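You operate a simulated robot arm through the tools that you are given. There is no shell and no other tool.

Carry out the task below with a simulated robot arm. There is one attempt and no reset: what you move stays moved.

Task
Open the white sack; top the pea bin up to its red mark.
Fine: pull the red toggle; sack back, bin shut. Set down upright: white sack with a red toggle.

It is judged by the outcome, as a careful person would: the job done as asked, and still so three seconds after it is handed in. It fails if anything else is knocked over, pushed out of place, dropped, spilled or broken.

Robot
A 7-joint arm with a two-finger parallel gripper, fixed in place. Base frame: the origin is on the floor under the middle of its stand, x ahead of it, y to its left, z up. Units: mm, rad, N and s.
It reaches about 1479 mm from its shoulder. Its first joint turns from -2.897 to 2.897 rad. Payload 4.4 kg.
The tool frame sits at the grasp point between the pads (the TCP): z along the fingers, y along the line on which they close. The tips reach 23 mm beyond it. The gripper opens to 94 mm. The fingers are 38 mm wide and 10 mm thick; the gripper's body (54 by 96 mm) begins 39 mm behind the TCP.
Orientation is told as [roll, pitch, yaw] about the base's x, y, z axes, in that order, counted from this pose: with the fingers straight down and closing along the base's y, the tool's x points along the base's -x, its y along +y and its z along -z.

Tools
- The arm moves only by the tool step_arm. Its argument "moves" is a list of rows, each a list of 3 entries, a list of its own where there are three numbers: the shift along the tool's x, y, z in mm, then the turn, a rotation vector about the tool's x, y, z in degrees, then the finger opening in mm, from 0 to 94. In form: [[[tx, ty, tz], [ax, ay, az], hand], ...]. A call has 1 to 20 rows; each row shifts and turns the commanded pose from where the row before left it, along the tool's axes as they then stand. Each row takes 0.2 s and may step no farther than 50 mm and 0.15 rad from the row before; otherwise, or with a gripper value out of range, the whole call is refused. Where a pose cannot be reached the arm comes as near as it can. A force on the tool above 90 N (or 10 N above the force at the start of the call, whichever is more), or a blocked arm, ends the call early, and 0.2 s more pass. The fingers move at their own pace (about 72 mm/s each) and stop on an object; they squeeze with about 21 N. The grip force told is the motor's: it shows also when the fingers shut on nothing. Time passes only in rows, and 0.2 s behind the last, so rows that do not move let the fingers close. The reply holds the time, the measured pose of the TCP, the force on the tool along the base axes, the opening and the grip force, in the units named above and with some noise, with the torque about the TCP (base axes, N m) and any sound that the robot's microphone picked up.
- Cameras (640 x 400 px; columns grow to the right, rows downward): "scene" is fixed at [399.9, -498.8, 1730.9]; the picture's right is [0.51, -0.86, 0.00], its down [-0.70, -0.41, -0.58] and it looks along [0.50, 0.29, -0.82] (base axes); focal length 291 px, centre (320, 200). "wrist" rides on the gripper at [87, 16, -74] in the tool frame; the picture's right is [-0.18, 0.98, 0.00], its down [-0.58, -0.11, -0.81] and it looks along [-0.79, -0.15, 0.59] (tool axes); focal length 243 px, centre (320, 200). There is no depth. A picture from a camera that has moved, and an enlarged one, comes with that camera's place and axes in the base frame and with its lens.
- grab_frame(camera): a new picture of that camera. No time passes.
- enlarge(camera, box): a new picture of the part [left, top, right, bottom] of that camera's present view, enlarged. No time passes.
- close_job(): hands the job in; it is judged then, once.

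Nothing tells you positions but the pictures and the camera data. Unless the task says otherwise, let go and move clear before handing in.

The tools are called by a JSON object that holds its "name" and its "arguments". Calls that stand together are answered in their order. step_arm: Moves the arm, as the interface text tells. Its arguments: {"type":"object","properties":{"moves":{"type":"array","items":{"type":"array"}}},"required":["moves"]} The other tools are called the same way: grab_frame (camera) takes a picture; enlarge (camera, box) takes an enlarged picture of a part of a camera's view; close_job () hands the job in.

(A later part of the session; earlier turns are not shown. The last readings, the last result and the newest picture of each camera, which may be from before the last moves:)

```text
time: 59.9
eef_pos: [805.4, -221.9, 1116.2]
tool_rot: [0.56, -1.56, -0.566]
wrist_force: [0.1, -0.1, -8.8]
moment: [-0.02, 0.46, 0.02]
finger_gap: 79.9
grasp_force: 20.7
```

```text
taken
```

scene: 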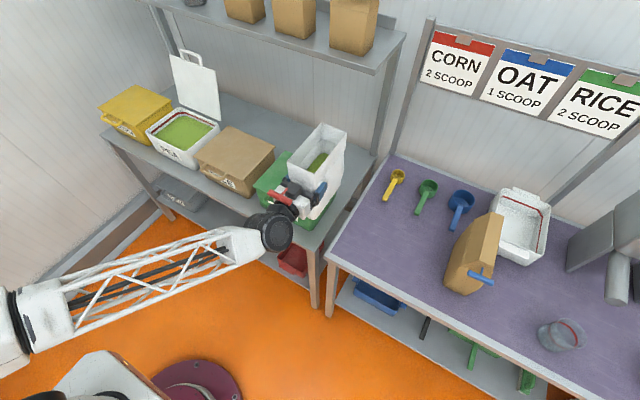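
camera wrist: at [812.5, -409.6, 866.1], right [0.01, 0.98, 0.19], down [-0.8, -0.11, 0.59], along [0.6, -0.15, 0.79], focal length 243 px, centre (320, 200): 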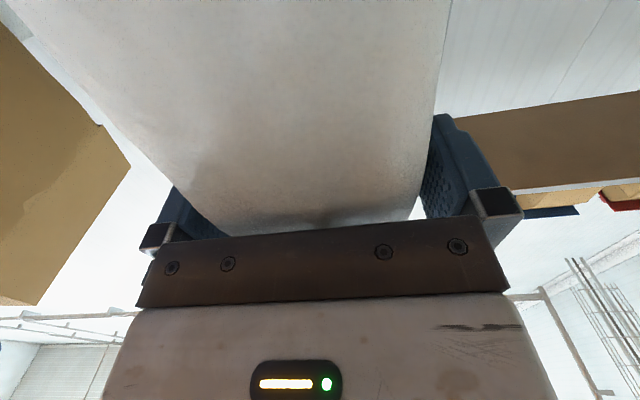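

Sack upright and stable. Continuing across to the pea bin.

{"name": "step_arm", "arguments": {"moves": [[[0, 20, -1], [0, 0, 0], 60], [[0, 33, -2], [0, 0, 0], 60], [[0, 36, -2], [0, 0, 0], 60], [[0, 36, -2], [0, 0, 0], 60], [[0, 36, -2], [0, 0, 0], 60], [[0, 36, -2], [0, 0, 0], 60], [[0, 36, -2], [0, 0, 0], 60], [[0, 36, -2], [0, 0, 0], 60], [[0, 36, -2], [0, 0, 0], 60], [[0, 36, -2], [0, 0, 0], 60]]}}

{"name": "grab_frame", "arguments": {"camera": "scene"}}

```text
time: 62.1
eef_pos: [775.1, -40.1, 1119.9]
tool_rot: [0.267, -1.551, -0.231]
wrist_force: [0.2, -0.5, -9.1]
moment: [-0.04, 0.46, 0.02]
finger_gap: 79.7
grasp_force: 21.2
out of reach, approached as far as the arm can: row 5, 6, 7, 8, 9, 10
```

```text
taken
```

scene: 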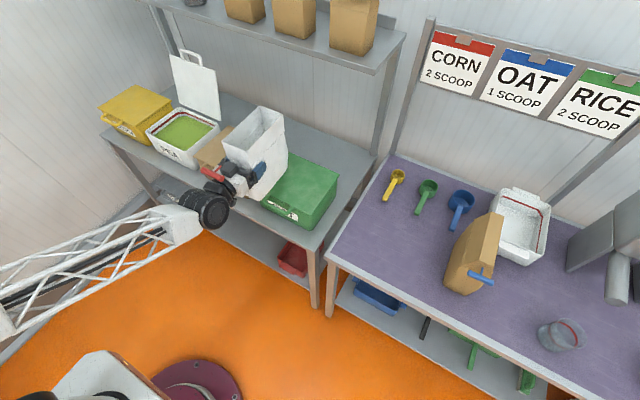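

The arm is too folded near y≈0 at this close radius. I'll push outward (x≈890) while crossing, then come back in on the left side.

{"name": "step_arm", "arguments": {"moves": [[[0, -2, 20], [0, 0, 0], 60], [[0, -2, 30], [0, 0, 0], 60], [[0, -2, 30], [0, 0, 0], 60], [[0, -2, 30], [0, 0, 0], 60]]}}

{"name": "step_arm", "arguments": {"moves": [[[0, 20, 0], [0, 0, 0], 60], [[0, 30, 0], [0, 0, 0], 60], [[0, 30, 0], [0, 0, 0], 60], [[0, 30, 0], [0, 0, 0], 60]]}}

```text
time: 63.1
eef_pos: [882.5, -74.7, 1123.4]
tool_rot: [0.429, -1.558, -0.424]
wrist_force: [-0.3, 0.3, -8.4]
moment: [-0.01, 0.45, -0.03]
finger_gap: 80.0
grasp_force: 20.5
out of reach, approached as far as the arm can: row 1, 2
```

```text
time: 64.1
eef_pos: [879.7, -42.8, 1130.6]
tool_rot: [0.269, -1.55, -0.234]
wrist_force: [0.4, 0.4, -8.7]
moment: [-0.06, 0.46, 0.0]
finger_gap: 79.9
grasp_force: 21.3
out of reach, approached as far as the arm can: row 1, 2, 3, 4
```

The limit seems to depend on the hand's yaw relative to the arm. I'll turn the sack gradually to the left about the vertical as I cross, keeping it upright.

{"name": "step_arm", "arguments": {"moves": [[[0, 0, 0], [-5, 0, 0], 60], [[0, 0, 0], [-7, 0, 0], 60], [[0, 0, 0], [-7, 0, 0], 60]]}}

{"name": "step_arm", "arguments": {"moves": [[[0, 15, 5], [0, 0, 0], 60], [[0, 25, 8], [-3, 0, 0], 60], [[0, 25, 8], [-3, 0, 0], 60]]}}

{"name": "grab_frame", "arguments": {"camera": "scene"}}

```text
time: 64.9
eef_pos: [880.1, -43.7, 1129.3]
tool_rot: [0.858, -1.559, -0.527]
wrist_force: [0.8, -0.2, -9.2]
moment: [-0.13, 0.44, 0.02]
finger_gap: 79.8
grasp_force: 21.3
```

```text
time: 65.7
eef_pos: [879.1, 24.4, 1129.9]
tool_rot: [0.866, -1.56, -0.434]
wrist_force: [-0.8, -0.2, -7.9]
moment: [-0.18, 0.39, -0.02]
finger_gap: 79.9
grasp_force: 21.4
```

```text
taken
```

scene: 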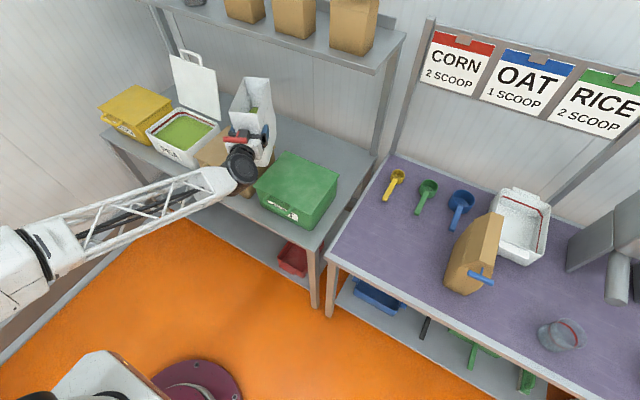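

That works — the sack is upright and moving. I'll continue in steps, turning a bit more as I go.

{"name": "step_arm", "arguments": {"moves": [[[0, 20, 5], [-2, 0, 0], 60], [[0, 27, 5], [-3, 0, 0], 60], [[0, 27, 4], [-3, 0, 0], 60], [[0, 27, 3], [-3, 0, 0], 60], [[0, 27, 2], [-3, 0, 0], 60], [[0, 27, 0], [-3, 0, 0], 60]]}}

{"name": "grab_frame", "arguments": {"camera": "scene"}}

```text
time: 67.1
eef_pos: [814.4, 163.3, 1132.0]
tool_rot: [1.205, -1.561, -0.476]
wrist_force: [0.4, -0.6, -9.7]
moment: [-0.3, 0.33, -0.01]
finger_gap: 79.8
grasp_force: 20.7
```

```text
taken
```

scene: 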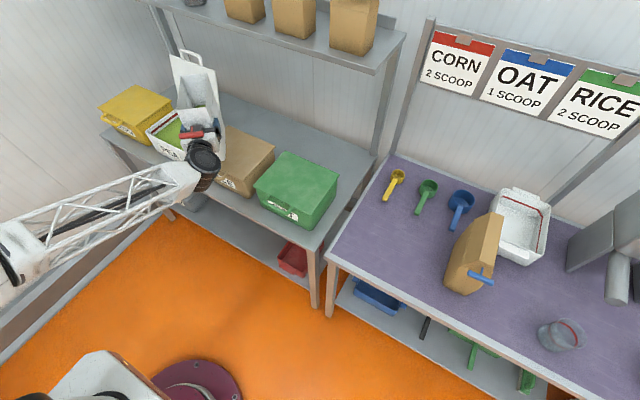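

Sack is upright next to the pea bin. I'll move it to the pre-pour position in front of the bin.

{"name": "step_arm", "arguments": {"moves": [[[0, 20, 14], [0.6, 0, 0], 60], [[0, 22.5, 15.5], [0.6, 0, 0], 60], [[0, 22.5, 15.5], [0.6, 0, 0], 60], [[0, 22.5, 15.5], [0.6, 0, 0], 60], [[0, 22.5, 15.5], [0.6, 0, 0], 60], [[0, 22.5, 15.5], [0.6, 0, 0], 60], [[0, 22.5, 15.5], [0.6, 0, 0], 60]]}}

{"name": "grab_frame", "arguments": {"camera": "scene"}}

{"name": "enlarge", "arguments": {"camera": "scene", "box": [90, 50, 250, 190]}}

```text
time: 68.7
eef_pos: [797.3, 352.0, 1134.3]
tool_rot: [1.154, -1.561, -0.496]
wrist_force: [0.2, 1.0, -8.5]
moment: [-0.27, 0.36, 0.03]
finger_gap: 79.9
grasp_force: 21.0
```

```text
taken
```

scene: 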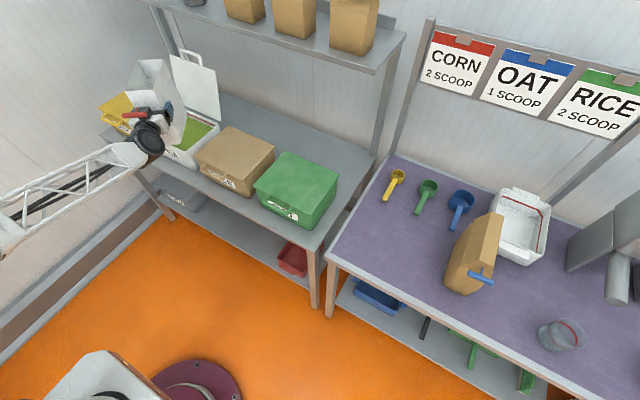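

```text
2.86 times, centred on (170, 120) of scene
camera zoom: at [399.9, -498.8, 1730.9], right [0.51, -0.86, 0.0], down [-0.7, -0.41, -0.58], along [0.5, 0.29, -0.82], focal length 830 px, centre (749, 429)
```

zoom: 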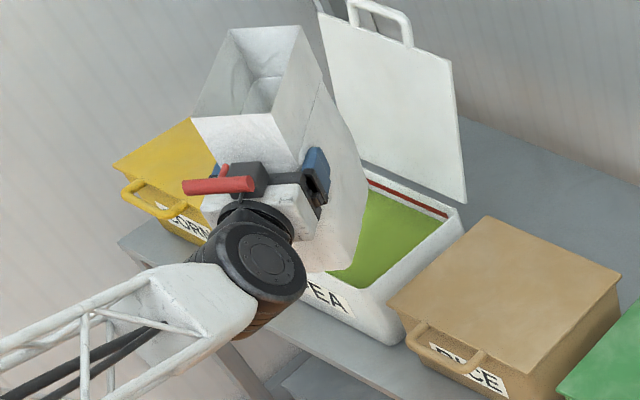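

The sack is in front of the bin. Now I'll tilt gently to 40° — below where peas should start to flow — while bringing the lip over the bin.

{"name": "step_arm", "arguments": {"moves": [[[5.2, 4.9, 3.8], [0, 5, 0], 60], [[4.9, 4.9, 4.2], [0, 5, 0], 60], [[4.5, 4.9, 4.6], [0, 5, 0], 60], [[4.0, 4.9, 5.0], [0, 5, 0], 60], [[3.6, 4.9, 5.4], [0, 5, 0], 60], [[3.1, 4.9, 5.6], [0, 5, 0], 60], [[2.6, 4.9, 5.9], [0, 5, 0], 60], [[2.1, 4.9, 6.1], [0, 5, 0], 60]]}}

{"name": "enlarge", "arguments": {"camera": "scene", "box": [90, 50, 250, 190]}}

{"name": "grab_frame", "arguments": {"camera": "wrist"}}

```text
time: 70.5
eef_pos: [795.4, 402.0, 1091.5]
tool_rot: [0.013, -0.867, 0.645]
wrist_force: [-0.2, 0.2, -7.6]
moment: [-0.12, 0.18, -0.02]
finger_gap: 79.6
grasp_force: 20.9
```

```text
2.86 times, centred on (170, 120) of scene
camera zoom: at [399.9, -498.8, 1730.9], right [0.51, -0.86, 0.0], down [-0.7, -0.41, -0.58], along [0.5, 0.29, -0.82], focal length 830 px, centre (749, 429)
```

zoom: 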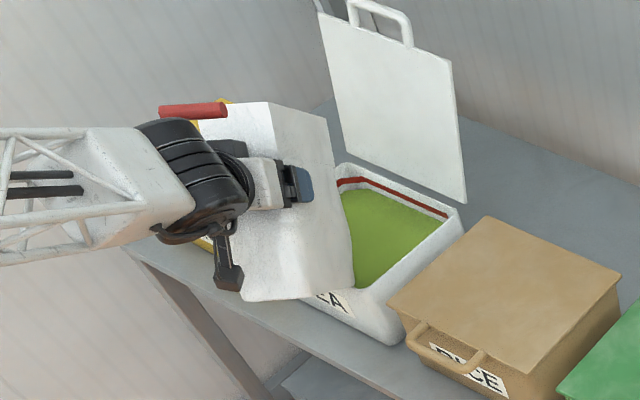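

```text
taken
camera wrist: at [696.7, 346.3, 1074.1], right [-0.5, 0.85, 0.15], down [-0.12, -0.24, 0.96], along [0.86, 0.47, 0.22], focal length 243 px, centre (320, 200)
```

wrist: 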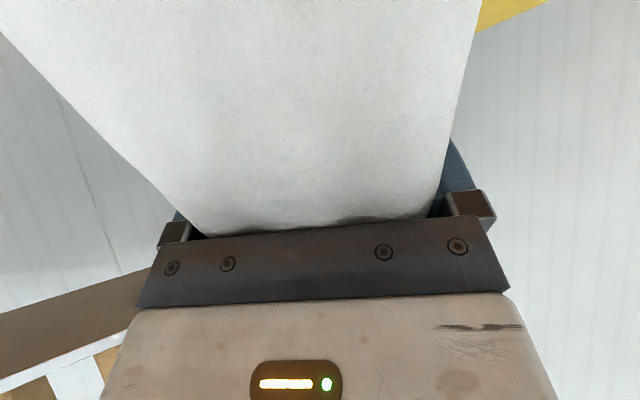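

Tilted 40°, sack held firmly, nothing spilled. I'll tilt on to 55° and check.

{"name": "step_arm", "arguments": {"moves": [[[1.6, 0, 7], [0, 5, 0], 60], [[1.0, 0, 7.1], [0, 5, 0], 60], [[0.4, 0, 7.1], [0, 5, 0], 60], [[0, 0, 0], [0, 0, 0], 60]]}}

{"name": "enlarge", "arguments": {"camera": "scene", "box": [110, 60, 250, 170]}}

```text
time: 71.5
eef_pos: [806.4, 409.9, 1080.4]
tool_rot: [0.007, -0.611, 0.651]
wrist_force: [-5.4, 7.9, 59.9]
moment: [-0.29, -0.8, 0.11]
finger_gap: 79.8
grasp_force: 20.9
```

```text
3.64 times, centred on (180, 115) of scene
camera zoom: at [399.9, -498.8, 1730.9], right [0.51, -0.86, 0.0], down [-0.7, -0.41, -0.58], along [0.5, 0.29, -0.82], focal length 1057 px, centre (829, 509)
```

zoom: 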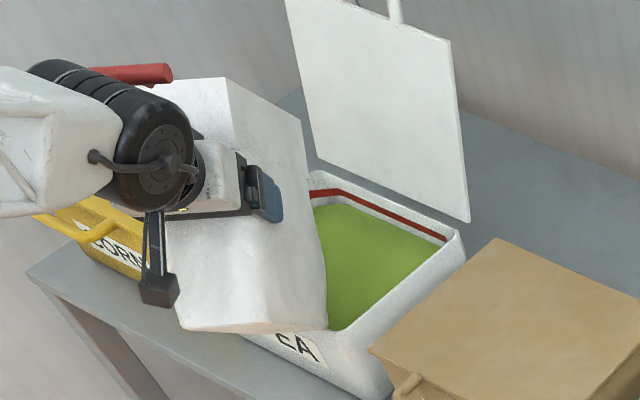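

The sack's lower edge is pressing on the bin rim (60 N upward). I'll lift straight up right away.

{"name": "step_arm", "arguments": {"moves": [[[-8.6, 0, -12.3], [0, 0, 0], 60], [[-11.5, 0, -16.4], [0, 0, 0], 60], [[-5.7, 0, -8.2], [0, 0, 0], 60]]}}

{"name": "enlarge", "arguments": {"camera": "scene", "box": [110, 60, 250, 170]}}

{"name": "grab_frame", "arguments": {"camera": "wrist"}}

```text
time: 72.3
eef_pos: [804.5, 408.2, 1117.6]
tool_rot: [0.011, -0.605, 0.65]
wrist_force: [-0.5, -0.5, -9.4]
moment: [-0.08, 0.11, -0.02]
finger_gap: 80.0
grasp_force: 20.8
```

```text
3.64 times, centred on (180, 115) of scene
camera zoom: at [399.9, -498.8, 1730.9], right [0.51, -0.86, 0.0], down [-0.7, -0.41, -0.58], along [0.5, 0.29, -0.82], focal length 1057 px, centre (829, 509)
```

zoom: 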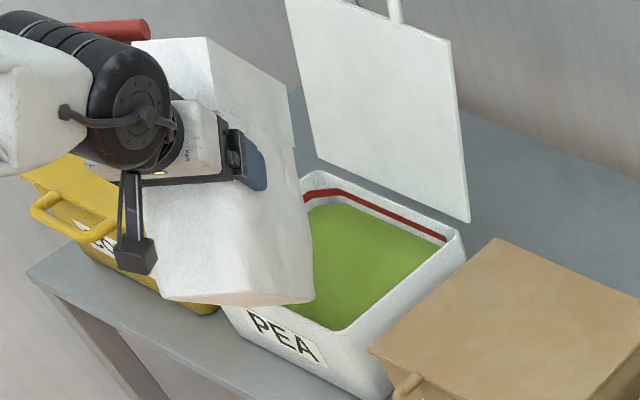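

```text
taken
camera wrist: at [706.7, 351.9, 1131.3], right [-0.48, 0.87, 0.11], down [0.09, -0.08, 0.99], along [0.87, 0.49, -0.04], focal length 243 px, centre (320, 200)
```

wrist: 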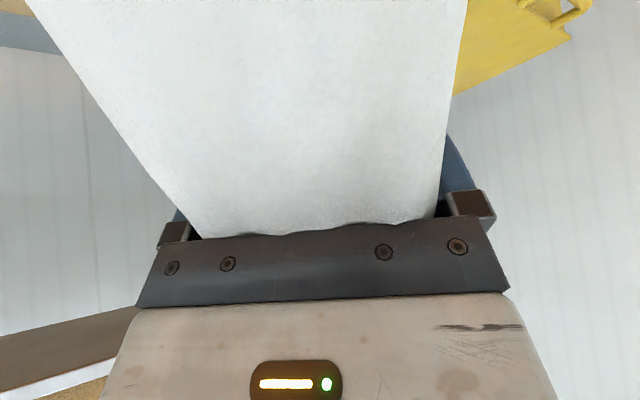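

Clear again, weight unchanged at 9.4 N (no peas lost). Let me zoom in to see how the sack actually sits relative to the rim, and that the bin hasn't shifted.

{"name": "enlarge", "arguments": {"camera": "scene", "box": [110, 60, 200, 150]}}

{"name": "enlarge", "arguments": {"camera": "scene", "box": [150, 95, 240, 175]}}

```text
4.44 times, centred on (155, 105) of scene
camera zoom: at [399.9, -498.8, 1730.9], right [0.51, -0.86, 0.0], down [-0.7, -0.41, -0.58], along [0.5, 0.29, -0.82], focal length 1292 px, centre (1053, 622)
```

zoom: 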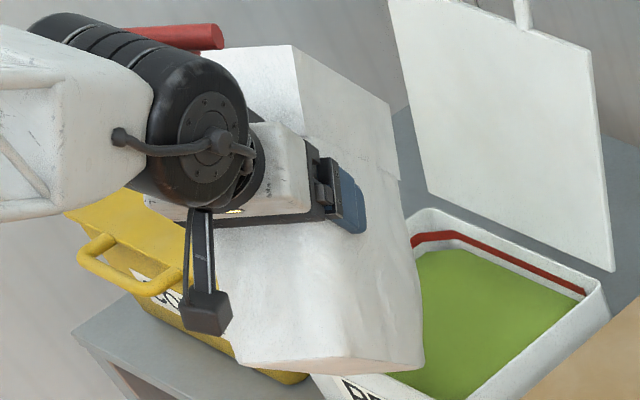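

```text
5.00 times, centred on (195, 135) of scene
camera zoom: at [399.9, -498.8, 1730.9], right [0.51, -0.86, 0.0], down [-0.7, -0.41, -0.58], along [0.5, 0.29, -0.82], focal length 1453 px, centre (945, 525)
```

zoom: 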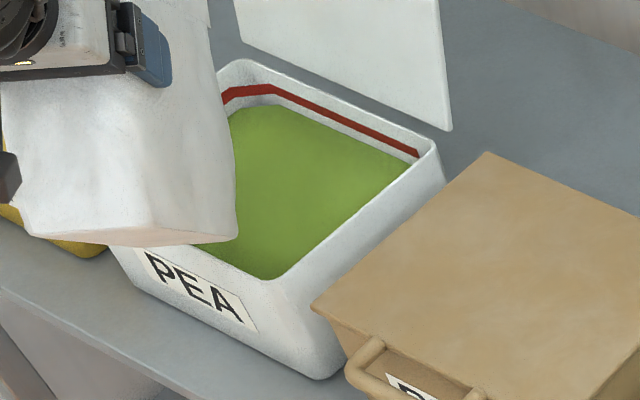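

The bin hasn't moved; the sack slid a little upward in the grip but is still held firmly. I'll tilt further while staying higher above the rim, watching weight and picture at each step.

{"name": "step_arm", "arguments": {"moves": [[[-5.5, 0, 3.85], [0, 4, 0], 60], [[-5.6, 0, 3.5], [0, 4, 0], 60], [[0, 0, 0], [0, 0, 0], 60]]}}

{"name": "enlarge", "arguments": {"camera": "scene", "box": [110, 60, 240, 160]}}

```text
time: 73.1
eef_pos: [816.0, 417.2, 1120.5]
tool_rot: [0.011, -0.466, 0.651]
wrist_force: [-1.0, 0.0, -8.6]
moment: [-0.07, 0.09, 0.04]
finger_gap: 80.1
grasp_force: 21.0
```

```text
4.00 times, centred on (175, 110) of scene
camera zoom: at [399.9, -498.8, 1730.9], right [0.51, -0.86, 0.0], down [-0.7, -0.41, -0.58], along [0.5, 0.29, -0.82], focal length 1162 px, centre (900, 560)
```

zoom: 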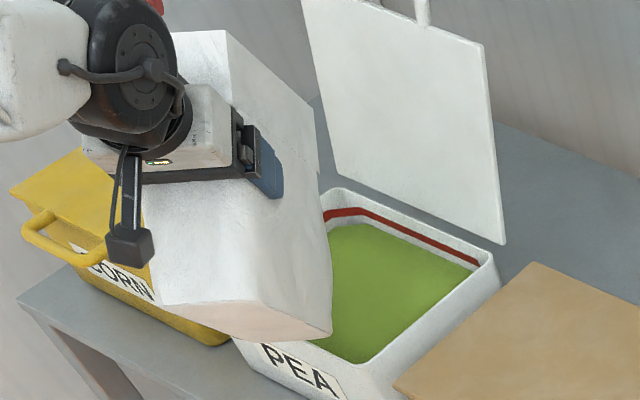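

No flow yet at about 63° tool tilt. Tilting a little more while lowering slightly.

{"name": "step_arm", "arguments": {"moves": [[[-0.8, 0, 11.6], [0, 4, 0], 60], [[-1.6, 0, 11.5], [0, 3, 0], 60], [[0, 0, 0], [0, 0, 0], 60]]}}

{"name": "enlarge", "arguments": {"camera": "scene", "box": [110, 60, 240, 160]}}

```text
time: 73.9
eef_pos: [825.9, 424.6, 1098.4]
tool_rot: [0.012, -0.343, 0.653]
wrist_force: [0.5, 0.9, -8.0]
moment: [-0.02, 0.08, 0.03]
finger_gap: 80.1
grasp_force: 21.0
```

```text
4.00 times, centred on (175, 110) of scene
camera zoom: at [399.9, -498.8, 1730.9], right [0.51, -0.86, 0.0], down [-0.7, -0.41, -0.58], along [0.5, 0.29, -0.82], focal length 1162 px, centre (900, 560)
```

zoom: 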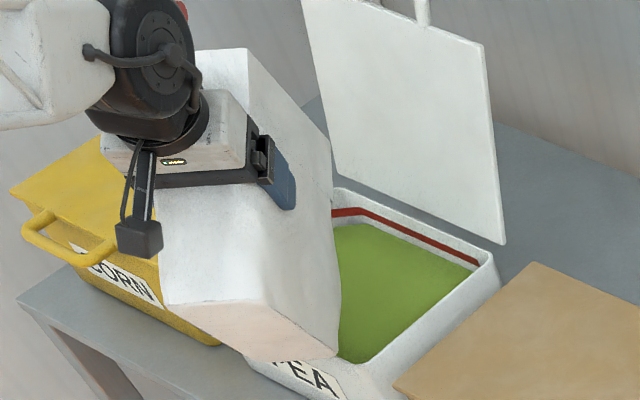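

{"name": "step_arm", "arguments": {"moves": [[[-3.7, 0, 4.5], [0, 4, 0], 60], [[0, 0, 0], [0, 0, 0], 60], [[0, 0, 0], [0, 0, 0], 60]]}}

{"name": "enlarge", "arguments": {"camera": "scene", "box": [110, 60, 240, 160]}}

```text
time: 74.7
eef_pos: [829.5, 428.2, 1096.0]
tool_rot: [0.008, -0.276, 0.653]
wrist_force: [0.1, 0.3, -8.3]
moment: [-0.02, 0.05, 0.0]
finger_gap: 80.0
grasp_force: 20.7
```

```text
4.00 times, centred on (175, 110) of scene
camera zoom: at [399.9, -498.8, 1730.9], right [0.51, -0.86, 0.0], down [-0.7, -0.41, -0.58], along [0.5, 0.29, -0.82], focal length 1162 px, centre (900, 560)
```

zoom: 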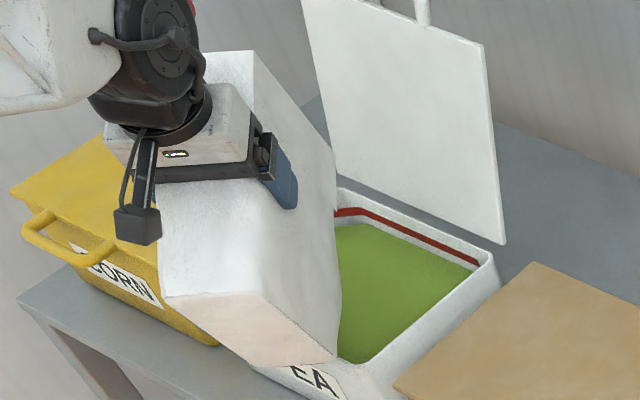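

Weight is about 8.3 N now — maybe the first peas. I'll tilt a few more degrees and let it settle.

{"name": "step_arm", "arguments": {"moves": [[[-3.7, 0, 3.5], [0, 3, 0], 60], [[0, 0, 0], [0, 0, 0], 60], [[0, 0, 0], [0, 0, 0], 60], [[0, 0, 0], [0, 0, 0], 60]]}}

{"name": "enlarge", "arguments": {"camera": "scene", "box": [130, 80, 230, 160]}}

```text
time: 75.7
eef_pos: [834.2, 429.9, 1093.9]
tool_rot: [0.008, -0.224, 0.655]
wrist_force: [0.1, -0.4, -7.7]
moment: [-0.01, 0.04, -0.01]
finger_gap: 79.9
grasp_force: 21.2
```

```text
5.00 times, centred on (180, 120) of scene
camera zoom: at [399.9, -498.8, 1730.9], right [0.51, -0.86, 0.0], down [-0.7, -0.41, -0.58], along [0.5, 0.29, -0.82], focal length 1453 px, centre (1020, 600)
```

zoom: 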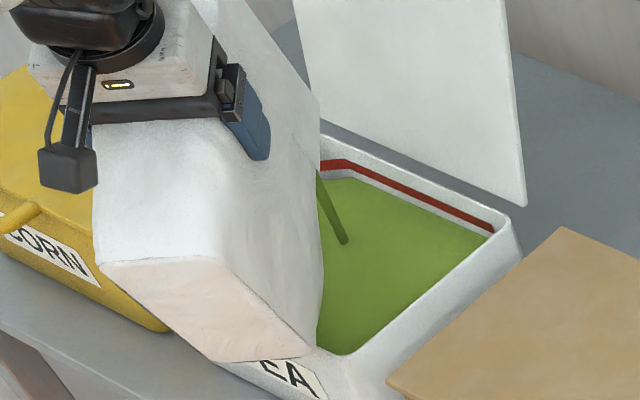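

A thin green stream is now falling into the middle of the bin. I'll hold this tilt and watch the weight and level.

{"name": "step_arm", "arguments": {"moves": [[[0, 0, 0], [0, 0, 0], 60], [[0, 0, 0], [0, 0, 0], 60], [[0, 0, 0], [0, 0, 0], 60], [[0, 0, 0], [0, 0, 0], 60], [[0, 0, 0], [0, 0, 0], 60]]}}

{"name": "enlarge", "arguments": {"camera": "scene", "box": [130, 80, 230, 160]}}

```text
time: 76.9
eef_pos: [834.3, 430.0, 1093.7]
tool_rot: [0.009, -0.223, 0.656]
wrist_force: [-0.2, 0.1, -8.5]
moment: [-0.04, 0.02, 0.02]
finger_gap: 80.3
grasp_force: 20.6
```

```text
5.00 times, centred on (180, 120) of scene
camera zoom: at [399.9, -498.8, 1730.9], right [0.51, -0.86, 0.0], down [-0.7, -0.41, -0.58], along [0.5, 0.29, -0.82], focal length 1453 px, centre (1020, 600)
```

zoom: 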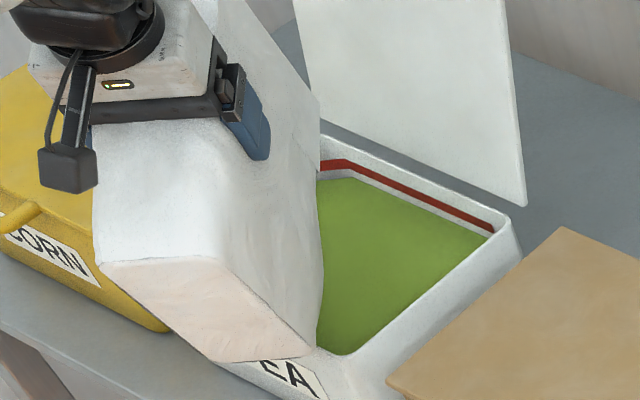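

The flow stopped at this tilt. I'll zoom on the back wall to measure the level against the mark.

{"name": "enlarge", "arguments": {"camera": "scene", "box": [190, 108, 240, 140]}}

```text
12.50 times, centred on (215, 124) of scene
camera zoom: at [399.9, -498.8, 1730.9], right [0.51, -0.86, 0.0], down [-0.7, -0.41, -0.58], along [0.5, 0.29, -0.82], focal length 3633 px, centre (1632, 1150)
```

zoom: 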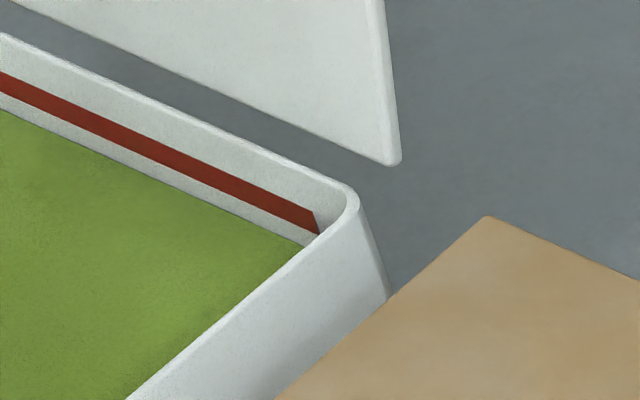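

The level is about 8 mm under the lower edge of the red band (the band is about 14 mm tall). I'll pour in small increments, tilting 3° at a time and letting it settle.

{"name": "step_arm", "arguments": {"moves": [[[-5.8, 0, 1.4], [0, 3, 0], 60], [[0, 0, 0], [0, 0, 0], 60], [[0, 0, 0], [0, 0, 0], 60], [[0, 0, 0], [0, 0, 0], 60], [[0, 0, 0], [0, 0, 0], 60], [[0, 0, 0], [0, 0, 0], 60]]}}

{"name": "enlarge", "arguments": {"camera": "scene", "box": [190, 108, 240, 140]}}

{"name": "enlarge", "arguments": {"camera": "scene", "box": [130, 80, 230, 160]}}

```text
time: 78.3
eef_pos: [838.9, 435.2, 1093.7]
tool_rot: [0.008, -0.169, 0.654]
wrist_force: [0.2, 0.1, -6.6]
moment: [-0.01, -0.06, 0.02]
finger_gap: 80.1
grasp_force: 21.6
```

```text
12.50 times, centred on (215, 124) of scene
camera zoom: at [399.9, -498.8, 1730.9], right [0.51, -0.86, 0.0], down [-0.7, -0.41, -0.58], along [0.5, 0.29, -0.82], focal length 3633 px, centre (1632, 1150)
```

zoom: 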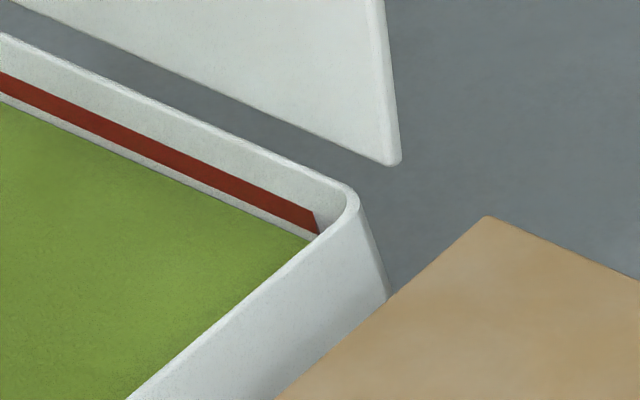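

```text
5.00 times, centred on (180, 120) of scene
camera zoom: at [399.9, -498.8, 1730.9], right [0.51, -0.86, 0.0], down [-0.7, -0.41, -0.58], along [0.5, 0.29, -0.82], focal length 1453 px, centre (1020, 600)
```

zoom: 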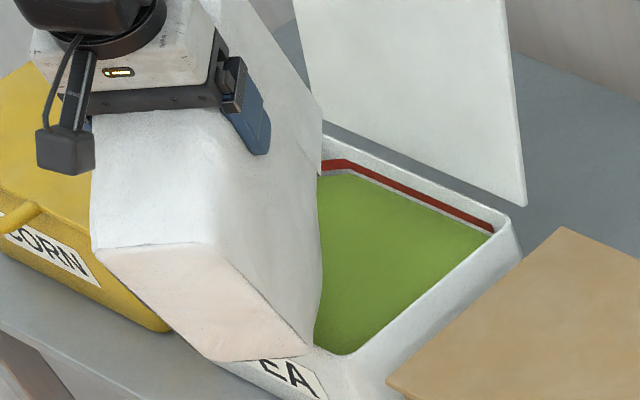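

The level rose about 4 mm with that step. Another 3°.

{"name": "step_arm", "arguments": {"moves": [[[-6, 0, 1], [0, 3, 0], 60], [[0, 0, 0], [0, 0, 0], 60], [[0, 0, 0], [0, 0, 0], 60], [[0, 0, 0], [0, 0, 0], 60], [[0, 0, 0], [0, 0, 0], 60], [[0, 0, 0], [0, 0, 0], 60]]}}

{"name": "enlarge", "arguments": {"camera": "scene", "box": [190, 108, 240, 140]}}

{"name": "enlarge", "arguments": {"camera": "scene", "box": [130, 80, 230, 160]}}

```text
time: 79.7
eef_pos: [842.8, 437.0, 1094.4]
tool_rot: [0.009, -0.119, 0.654]
wrist_force: [0.2, -0.5, -6.2]
moment: [0.02, 0.0, -0.03]
finger_gap: 79.9
grasp_force: 20.8
```

```text
12.50 times, centred on (215, 124) of scene
camera zoom: at [399.9, -498.8, 1730.9], right [0.51, -0.86, 0.0], down [-0.7, -0.41, -0.58], along [0.5, 0.29, -0.82], focal length 3633 px, centre (1632, 1150)
```

zoom: 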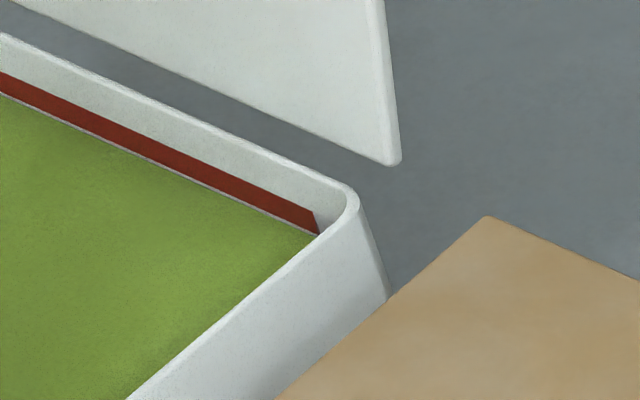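

```text
5.00 times, centred on (180, 120) of scene
camera zoom: at [399.9, -498.8, 1730.9], right [0.51, -0.86, 0.0], down [-0.7, -0.41, -0.58], along [0.5, 0.29, -0.82], focal length 1453 px, centre (1020, 600)
```

zoom: 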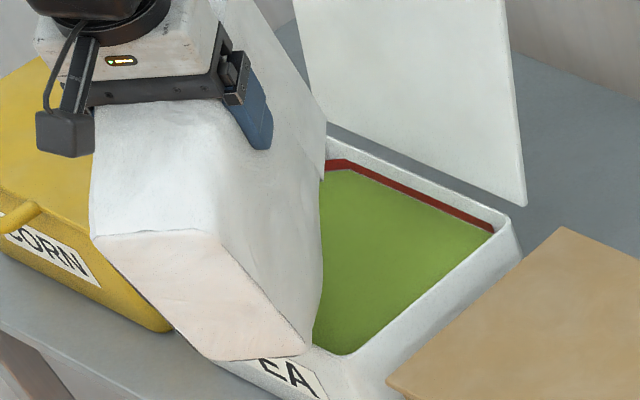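

The level has just reached the bottom edge of the red band. One more 3° step to get into the band.

{"name": "step_arm", "arguments": {"moves": [[[-6, 0, 0.7], [0, 3, 0], 60], [[0, 0, 0], [0, 0, 0], 60], [[0, 0, 0], [0, 0, 0], 60], [[0, 0, 0], [0, 0, 0], 60], [[0, 0, 0], [0, 0, 0], 60], [[0, 0, 0], [0, 0, 0], 60]]}}

{"name": "enlarge", "arguments": {"camera": "scene", "box": [190, 108, 240, 140]}}

{"name": "enlarge", "arguments": {"camera": "scene", "box": [130, 80, 230, 160]}}

```text
time: 81.1
eef_pos: [848.4, 441.2, 1094.9]
tool_rot: [0.009, -0.068, 0.654]
wrist_force: [-0.1, 1.2, -3.9]
moment: [0.04, -0.01, 0.0]
finger_gap: 79.7
grasp_force: 21.2
```

```text
12.50 times, centred on (215, 124) of scene
camera zoom: at [399.9, -498.8, 1730.9], right [0.51, -0.86, 0.0], down [-0.7, -0.41, -0.58], along [0.5, 0.29, -0.82], focal length 3633 px, centre (1632, 1150)
```

zoom: 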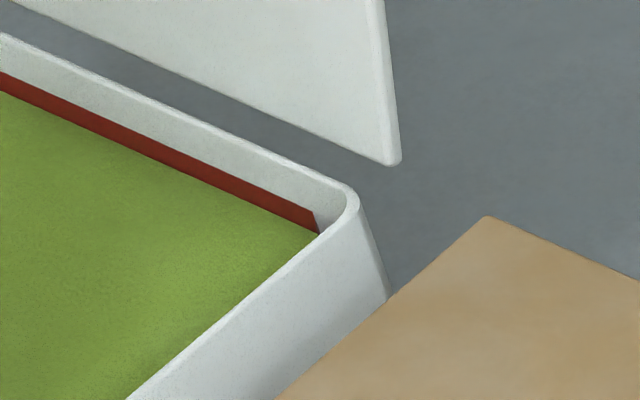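

```text
5.00 times, centred on (180, 120) of scene
camera zoom: at [399.9, -498.8, 1730.9], right [0.51, -0.86, 0.0], down [-0.7, -0.41, -0.58], along [0.5, 0.29, -0.82], focal length 1453 px, centre (1020, 600)
```

zoom: 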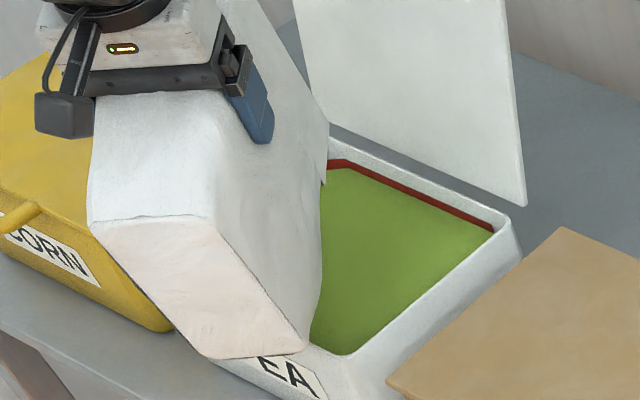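

The level is about 3 mm into the band. One more small step should bring it to the middle of the mark.

{"name": "step_arm", "arguments": {"moves": [[[-5, 0, 0.4], [0, 2.5, 0], 60], [[0, 0, 0], [0, 0, 0], 60], [[0, 0, 0], [0, 0, 0], 60], [[0, 0, 0], [0, 0, 0], 60], [[0, 0, 0], [0, 0, 0], 60], [[0, 0, 0], [0, 0, 0], 60]]}}

{"name": "enlarge", "arguments": {"camera": "scene", "box": [190, 108, 240, 140]}}

{"name": "enlarge", "arguments": {"camera": "scene", "box": [130, 80, 230, 160]}}

```text
time: 82.5
eef_pos: [850.7, 445.7, 1092.9]
tool_rot: [0.009, -0.021, 0.657]
wrist_force: [0.0, -0.3, -3.5]
moment: [0.09, -0.02, 0.0]
finger_gap: 79.9
grasp_force: 20.7
```

```text
12.50 times, centred on (215, 124) of scene
camera zoom: at [399.9, -498.8, 1730.9], right [0.51, -0.86, 0.0], down [-0.7, -0.41, -0.58], along [0.5, 0.29, -0.82], focal length 3633 px, centre (1632, 1150)
```

zoom: 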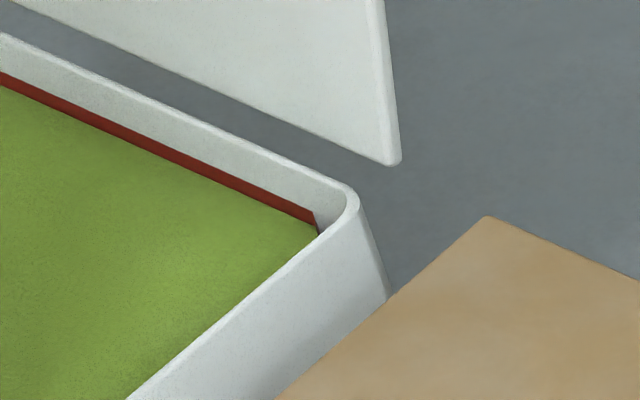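

```text
5.00 times, centred on (180, 120) of scene
camera zoom: at [399.9, -498.8, 1730.9], right [0.51, -0.86, 0.0], down [-0.7, -0.41, -0.58], along [0.5, 0.29, -0.82], focal length 1453 px, centre (1020, 600)
```

zoom: 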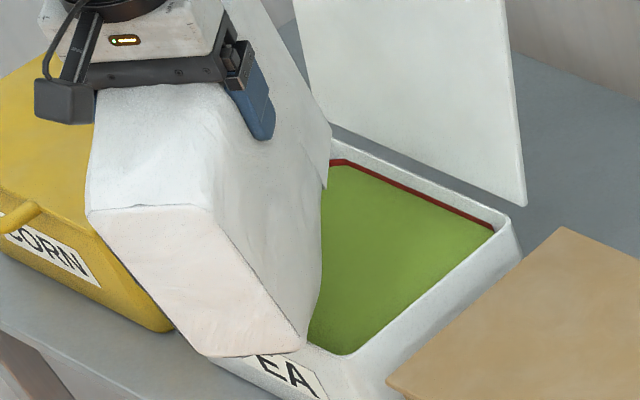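

The pea level is now at the middle of the red mark. I'll tilt the sack back right away, raising it clear of the rim.

{"name": "step_arm", "arguments": {"moves": [[[4.9, 0, -8.1], [0, -5, 0], 60], [[4.1, 0, -8.5], [0, -5, 0], 60], [[3.4, 0, -8.8], [0, -5, 0], 60], [[2.6, 0, -9.1], [0, -5, 0], 60], [[2.9, 0, -6.5], [0, -5, 0], 60], [[2.3, 0, -6.7], [0, -5, 0], 60], [[1.7, 0, -6.9], [0, -5, 0], 60], [[1.1, 0, -6.9], [0, -5, 0], 60]]}}

{"name": "enlarge", "arguments": {"camera": "scene", "box": [110, 50, 240, 160]}}

{"name": "enlarge", "arguments": {"camera": "scene", "box": [190, 108, 240, 140]}}

```text
time: 84.3
eef_pos: [820.1, 419.6, 1144.8]
tool_rot: [0.013, -0.721, 0.647]
wrist_force: [-0.5, 0.2, -4.9]
moment: [-0.07, 0.04, -0.03]
finger_gap: 79.9
grasp_force: 20.7
```

```text
3.64 times, centred on (175, 105) of scene
camera zoom: at [399.9, -498.8, 1730.9], right [0.51, -0.86, 0.0], down [-0.7, -0.41, -0.58], along [0.5, 0.29, -0.82], focal length 1057 px, centre (847, 546)
```

zoom: 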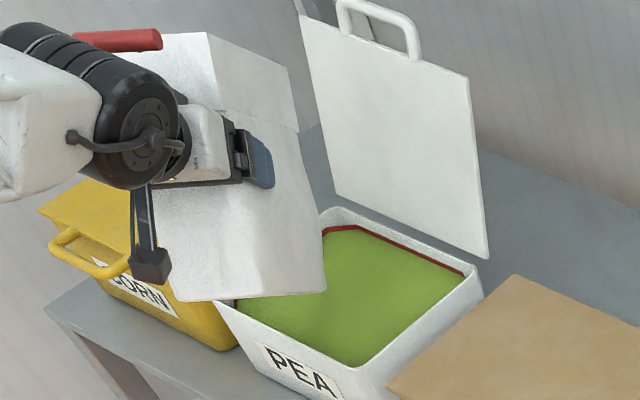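

```text
12.50 times, centred on (215, 124) of scene
camera zoom: at [399.9, -498.8, 1730.9], right [0.51, -0.86, 0.0], down [-0.7, -0.41, -0.58], along [0.5, 0.29, -0.82], focal length 3633 px, centre (1632, 1150)
```

zoom: 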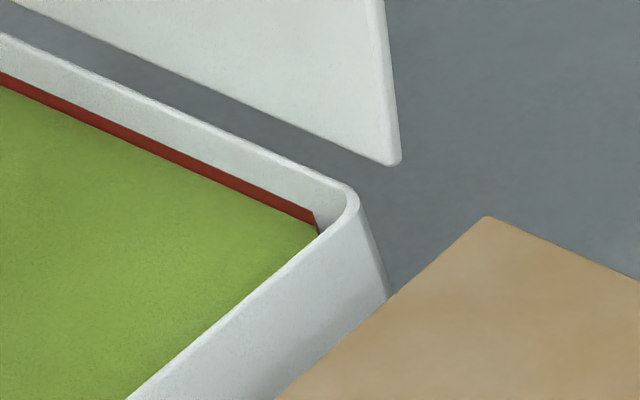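

Level is steady at the centre of the mark and no spill is visible. I'll bring the sack back upright.

{"name": "step_arm", "arguments": {"moves": [[[4.5, 0, -3.9], [0, -5, 0], 60], [[4.2, 0, -4.3], [0, -5, 0], 60], [[3.8, 0, -4.7], [0, -5, 0], 60], [[3.4, 0, -5], [0, -5, 0], 60], [[2.9, 0, -5.2], [0, -5, 0], 60], [[2.4, 0, -5.5], [0, -5, 0], 60], [[2, 0, -5.7], [0, -5, 0], 60]]}}

{"name": "enlarge", "arguments": {"camera": "scene", "box": [90, 30, 240, 170]}}

{"name": "grab_frame", "arguments": {"camera": "wrist"}}

```text
time: 85.9
eef_pos: [786.6, 395.8, 1144.5]
tool_rot: [0.034, -1.331, 0.624]
wrist_force: [0.0, -0.3, -4.8]
moment: [-0.13, 0.13, -0.01]
finger_gap: 79.8
grasp_force: 20.9
```

```text
2.86 times, centred on (165, 100) of scene
camera zoom: at [399.9, -498.8, 1730.9], right [0.51, -0.86, 0.0], down [-0.7, -0.41, -0.58], along [0.5, 0.29, -0.82], focal length 830 px, centre (763, 486)
```

zoom: 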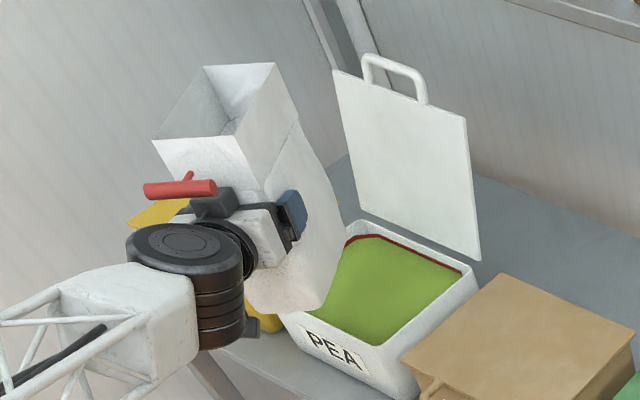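

```text
taken
camera wrist: at [704.6, 352.2, 1078.5], right [-0.56, 0.8, 0.19], down [-0.44, -0.48, 0.76], along [0.7, 0.34, 0.63], focal length 243 px, centre (320, 200)
```

wrist: 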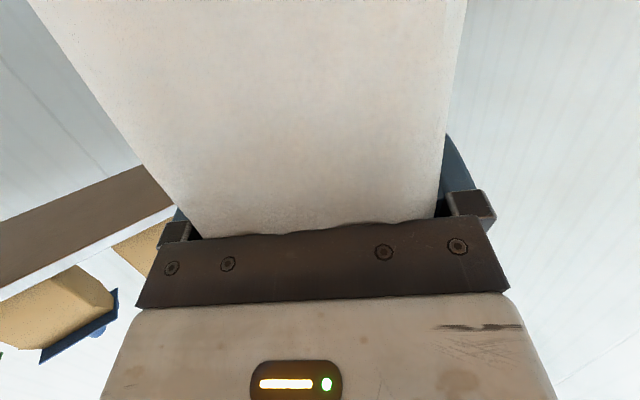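

{"name": "enlarge", "arguments": {"camera": "scene", "box": [120, 45, 190, 145]}}

```text
4.00 times, centred on (155, 95) of scene
camera zoom: at [399.9, -498.8, 1730.9], right [0.51, -0.86, 0.0], down [-0.7, -0.41, -0.58], along [0.5, 0.29, -0.82], focal length 1162 px, centre (980, 620)
```

zoom: 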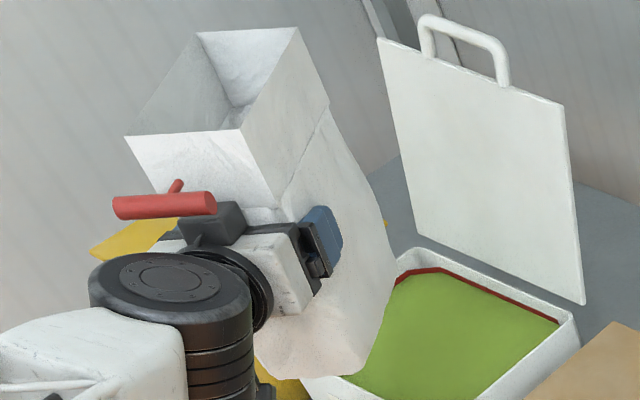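

The pour is done with about 4.8 N left (sack plus leftover peas). The sack leans roughly 6° relative to the hand, so I'll compensate. Now carry it back along the same route.

{"name": "step_arm", "arguments": {"moves": [[[0, 0, 0], [0, -3.3, 0], 60], [[0, 0, 0], [0, -3.3, 0], 60], [[1.9, -18, -11], [0, 0, 0], 60], [[1.9, -25, -16], [0, 0, 0], 60], [[1.9, -25, -16], [0, 0, 0], 60], [[1.9, -25, -16], [0, 0, 0], 60], [[1.9, -25, -16], [0, 0, 0], 60], [[1.9, -25, -16], [0, 0, 0], 60], [[1.9, -25, -16], [0, 0, 0], 60], [[1.9, -25, -16], [0, 0, 0], 60]]}}

{"name": "grab_frame", "arguments": {"camera": "scene"}}

```text
time: 88.1
eef_pos: [806.6, 164.1, 1142.9]
tool_rot: [0.073, -1.447, 0.581]
wrist_force: [-0.4, 0.4, -3.8]
moment: [-0.11, 0.16, -0.01]
finger_gap: 79.8
grasp_force: 20.5
```

```text
taken
```

scene: 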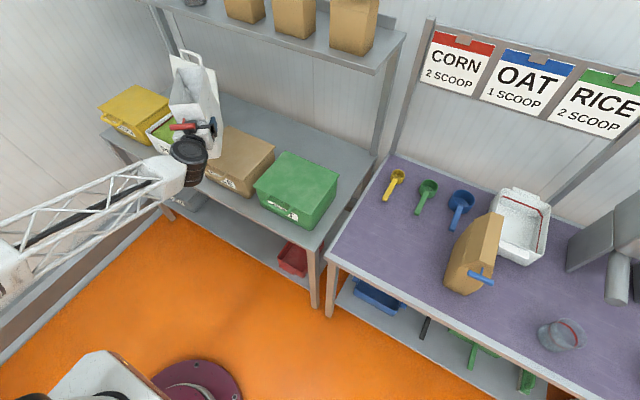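

{"name": "step_arm", "arguments": {"moves": [[[0.5, -20, -4.8], [2.5, 0, 0.3], 60], [[0.4, -26, -3.5], [2.5, 0, 0.3], 60], [[0.3, -26.1, -2.4], [2.5, 0, 0.3], 60], [[0.1, -26.2, -1.3], [2.5, 0, 0.3], 60], [[0, -26.2, 0], [2.5, 0, 0.3], 60], [[0, -26.2, 1], [2.5, 0, 0.3], 60]]}}

```text
time: 89.5
eef_pos: [874.5, 29.8, 1142.2]
tool_rot: [0.061, -1.443, 0.335]
wrist_force: [-0.2, 0.4, -4.1]
moment: [-0.08, 0.19, 0.02]
finger_gap: 79.8
grasp_force: 20.9
```

{"name": "step_arm", "arguments": {"moves": [[[0.8, -20.7, -6.8], [3, 0, 0.35], 60], [[0.7, -21, -5.7], [3, 0, 0.35], 60], [[0.5, -21.3, -4.6], [3, 0, 0.35], 60], [[0.4, -21.5, -3.5], [3, 0, 0.35], 60], [[0.3, -21.6, -2.4], [3, 0, 0.35], 60], [[0.1, -21.7, -1.2], [3, 0, 0.35], 60]]}}

{"name": "grab_frame", "arguments": {"camera": "scene"}}

```text
time: 90.9
eef_pos: [884.1, -99.6, 1141.4]
tool_rot: [0.03, -1.444, 0.046]
wrist_force: [0.7, -0.6, -4.0]
moment: [0.01, 0.18, -0.01]
finger_gap: 80.0
grasp_force: 20.9
```

```text
taken
```

scene: 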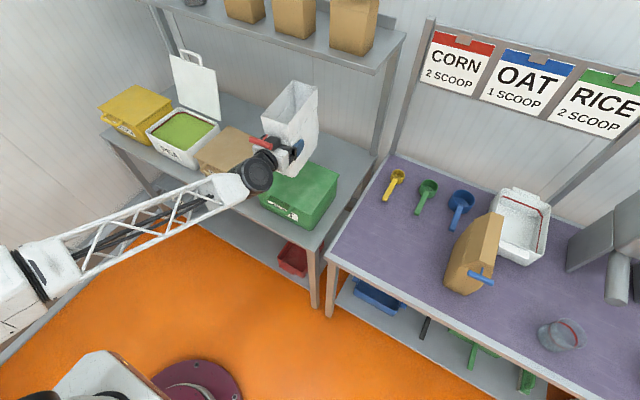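

{"name": "step_arm", "arguments": {"moves": [[[0.1, -20, -1], [1.5, 0, 0.2], 60], [[0, -27, 0], [1.5, 0, 0.2], 60], [[0, -27, 0], [1.4, 0, 0.2], 60], [[0, -27, 1], [0, 0, 0], 60], [[0, -27, 1], [0, 0, 0], 60], [[0, -27, 1], [0, 0, 0], 60], [[0, -27, 1], [0, 0, 0], 60], [[0, -27, 1], [0, 0, 0], 60], [[0, -27, 1], [0, 0, 0], 60], [[0, -27, 1], [0, 0, 0], 60], [[0, -27, 1], [0, 0, 0], 60], [[0, -27, 1], [0, 0, 0], 60], [[0, -10, 0], [0, 0, 0], 60]]}}

{"name": "grab_frame", "arguments": {"camera": "scene"}}

{"name": "enlarge", "arguments": {"camera": "scene", "box": [340, 110, 460, 230]}}

{"name": "grab_frame", "arguments": {"camera": "wrist"}}

```text
time: 93.7
eef_pos: [894.5, -427.4, 1137.6]
tool_rot: [0.032, -1.443, -0.033]
wrist_force: [0.2, 0.2, -3.7]
moment: [-0.04, 0.21, 0.0]
finger_gap: 80.1
grasp_force: 21.3
```

```text
taken
```

scene: 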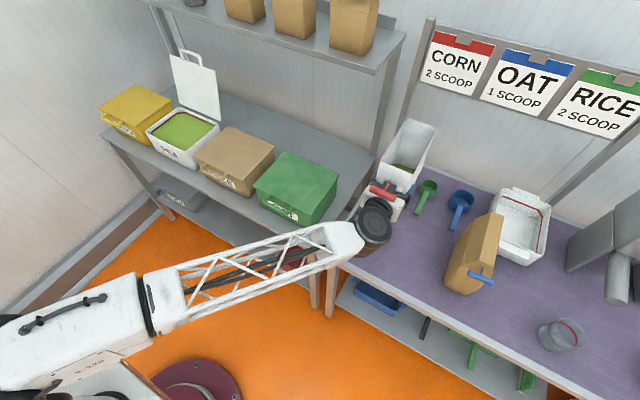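

```text
3.33 times, centred on (400, 170) of scene
camera zoom: at [399.9, -498.8, 1730.9], right [0.51, -0.86, 0.0], down [-0.7, -0.41, -0.58], along [0.5, 0.29, -0.82], focal length 969 px, centre (53, 300)
```

zoom: 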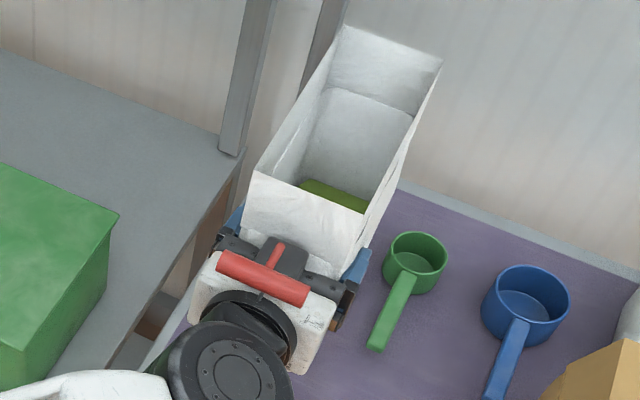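

```text
taken
camera wrist: at [810.5, -410.1, 1063.0], right [0.03, 0.98, 0.19], down [-0.73, -0.11, 0.68], along [0.69, -0.15, 0.71], focal length 243 px, centre (320, 200)
```

wrist: 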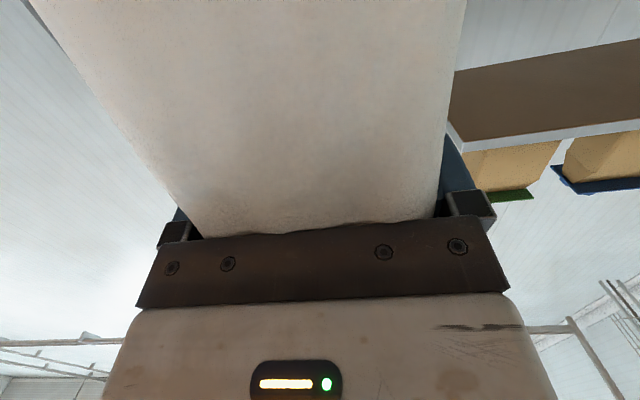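

The sack is upright (mouth edge level) right above its original spot; I calculate it should touch down at TCP z≈937. I'll lower it, then finish slowly with force checks.

{"name": "step_arm", "arguments": {"moves": [[[15, 0, 4], [0, 0, 0], 60], [[25, 0, 4], [0, 0, 0], 60], [[25, 0, 4], [0, 0, 0], 60], [[25, 0, 3.5], [0, 0, 0], 60], [[25, 0, 3.2], [0, 0, 0], 60], [[25, 0, 3.2], [0, 0, 0], 60], [[20, 0, 2.5], [0, 0, 0], 60]]}}

{"name": "enlarge", "arguments": {"camera": "scene", "box": [340, 140, 440, 260]}}

```text
time: 95.3
eef_pos: [899.9, -426.0, 977.7]
tool_rot: [0.029, -1.445, -0.029]
wrist_force: [0.7, -0.8, -4.0]
moment: [0.01, 0.22, -0.01]
finger_gap: 79.9
grasp_force: 20.8
```

```text
3.33 times, centred on (390, 200) of scene
camera zoom: at [399.9, -498.8, 1730.9], right [0.51, -0.86, 0.0], down [-0.7, -0.41, -0.58], along [0.5, 0.29, -0.82], focal length 969 px, centre (87, 200)
```

zoom: 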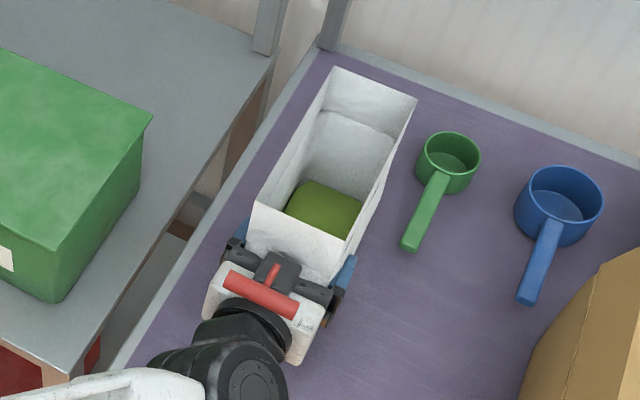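

{"name": "step_arm", "arguments": {"moves": [[[10, 0, 1.3], [0, 0, 0], 60], [[8, 0, 1], [0, 0, 0], 60], [[7, 0, 0.9], [0, 0, 0], 60]]}}

{"name": "step_arm", "arguments": {"moves": [[[4, 0, 0.5], [0, 0, 0], 60], [[3, 0, 0.4], [0, 0, 0], 60]]}}

```text
time: 96.1
eef_pos: [899.1, -424.5, 952.6]
tool_rot: [0.032, -1.441, -0.036]
wrist_force: [-0.3, 1.1, -4.2]
moment: [-0.02, 0.19, -0.01]
finger_gap: 79.9
grasp_force: 21.1
```

```text
time: 96.7
eef_pos: [897.9, -424.7, 945.5]
tool_rot: [0.035, -1.441, -0.034]
wrist_force: [0.6, -0.9, -4.5]
moment: [0.01, 0.21, -0.01]
finger_gap: 79.7
grasp_force: 21.0
```

{"name": "step_arm", "arguments": {"moves": [[[2.5, 0, 0.3], [0, 0, 0], 60], [[2, 0, 0.3], [0, 0, 0], 60]]}}

{"name": "enlarge", "arguments": {"camera": "scene", "box": [340, 160, 440, 260]}}

```text
time: 97.3
eef_pos: [897.5, -424.7, 941.7]
tool_rot: [0.036, -1.442, -0.037]
wrist_force: [1.2, -0.3, -4.1]
moment: [0.0, 0.18, 0.01]
finger_gap: 79.8
grasp_force: 20.7
```

```text
4.00 times, centred on (390, 210) of scene
camera zoom: at [399.9, -498.8, 1730.9], right [0.51, -0.86, 0.0], down [-0.7, -0.41, -0.58], along [0.5, 0.29, -0.82], focal length 1162 px, centre (40, 160)
```

zoom: 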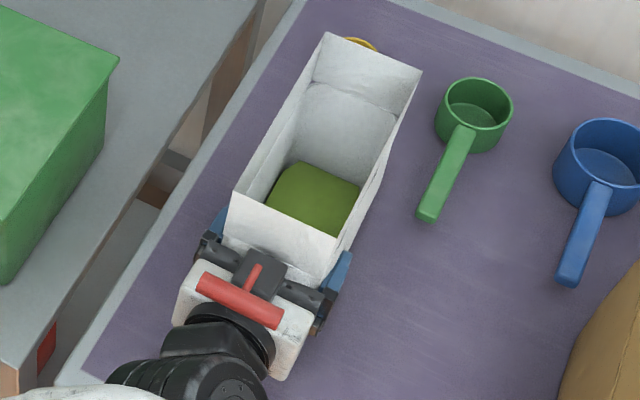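

Nearly there — the sack outline matches its original place within a few mm. Continuing down gently.

{"name": "step_arm", "arguments": {"moves": [[[2, -1, 0.3], [0, 0, 0], 60], [[2, -1, 0.3], [0, 0, 0], 60]]}}

{"name": "step_arm", "arguments": {"moves": [[[1.5, 0, 0.2], [0, 0, 0], 60], [[1, 0, 0.1], [0, 0, 0], 60]]}}

```text
time: 97.9
eef_pos: [899.2, -426.2, 937.2]
tool_rot: [0.037, -1.44, -0.037]
wrist_force: [0.6, -0.2, -3.1]
moment: [0.0, 0.19, 0.01]
finger_gap: 79.9
grasp_force: 21.0
```

```text
time: 98.5
eef_pos: [900.1, -427.0, 936.5]
tool_rot: [0.028, -1.443, -0.032]
wrist_force: [-1.3, 2.0, 5.4]
moment: [-0.11, 0.61, -0.13]
finger_gap: 80.0
grasp_force: 21.1
```

Contact: the front bottom edge is touching first. I'll rotate a degree or so to bring the back edge down flat.

{"name": "step_arm", "arguments": {"moves": [[[0, 0, 0], [0, 1, 0], 60], [[0, 0, 0], [0, 0, 0], 60]]}}

{"name": "enlarge", "arguments": {"camera": "scene", "box": [340, 160, 440, 260]}}

```text
time: 99.1
eef_pos: [899.6, -427.6, 935.3]
tool_rot: [0.026, -1.426, -0.028]
wrist_force: [3.8, -1.3, 5.0]
moment: [-0.58, 0.08, 0.18]
finger_gap: 79.9
grasp_force: 20.9
```

```text
4.00 times, centred on (390, 210) of scene
camera zoom: at [399.9, -498.8, 1730.9], right [0.51, -0.86, 0.0], down [-0.7, -0.41, -0.58], along [0.5, 0.29, -0.82], focal length 1162 px, centre (40, 160)
```

zoom: 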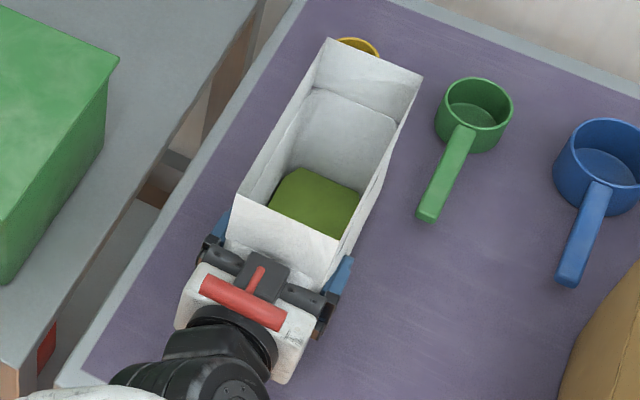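

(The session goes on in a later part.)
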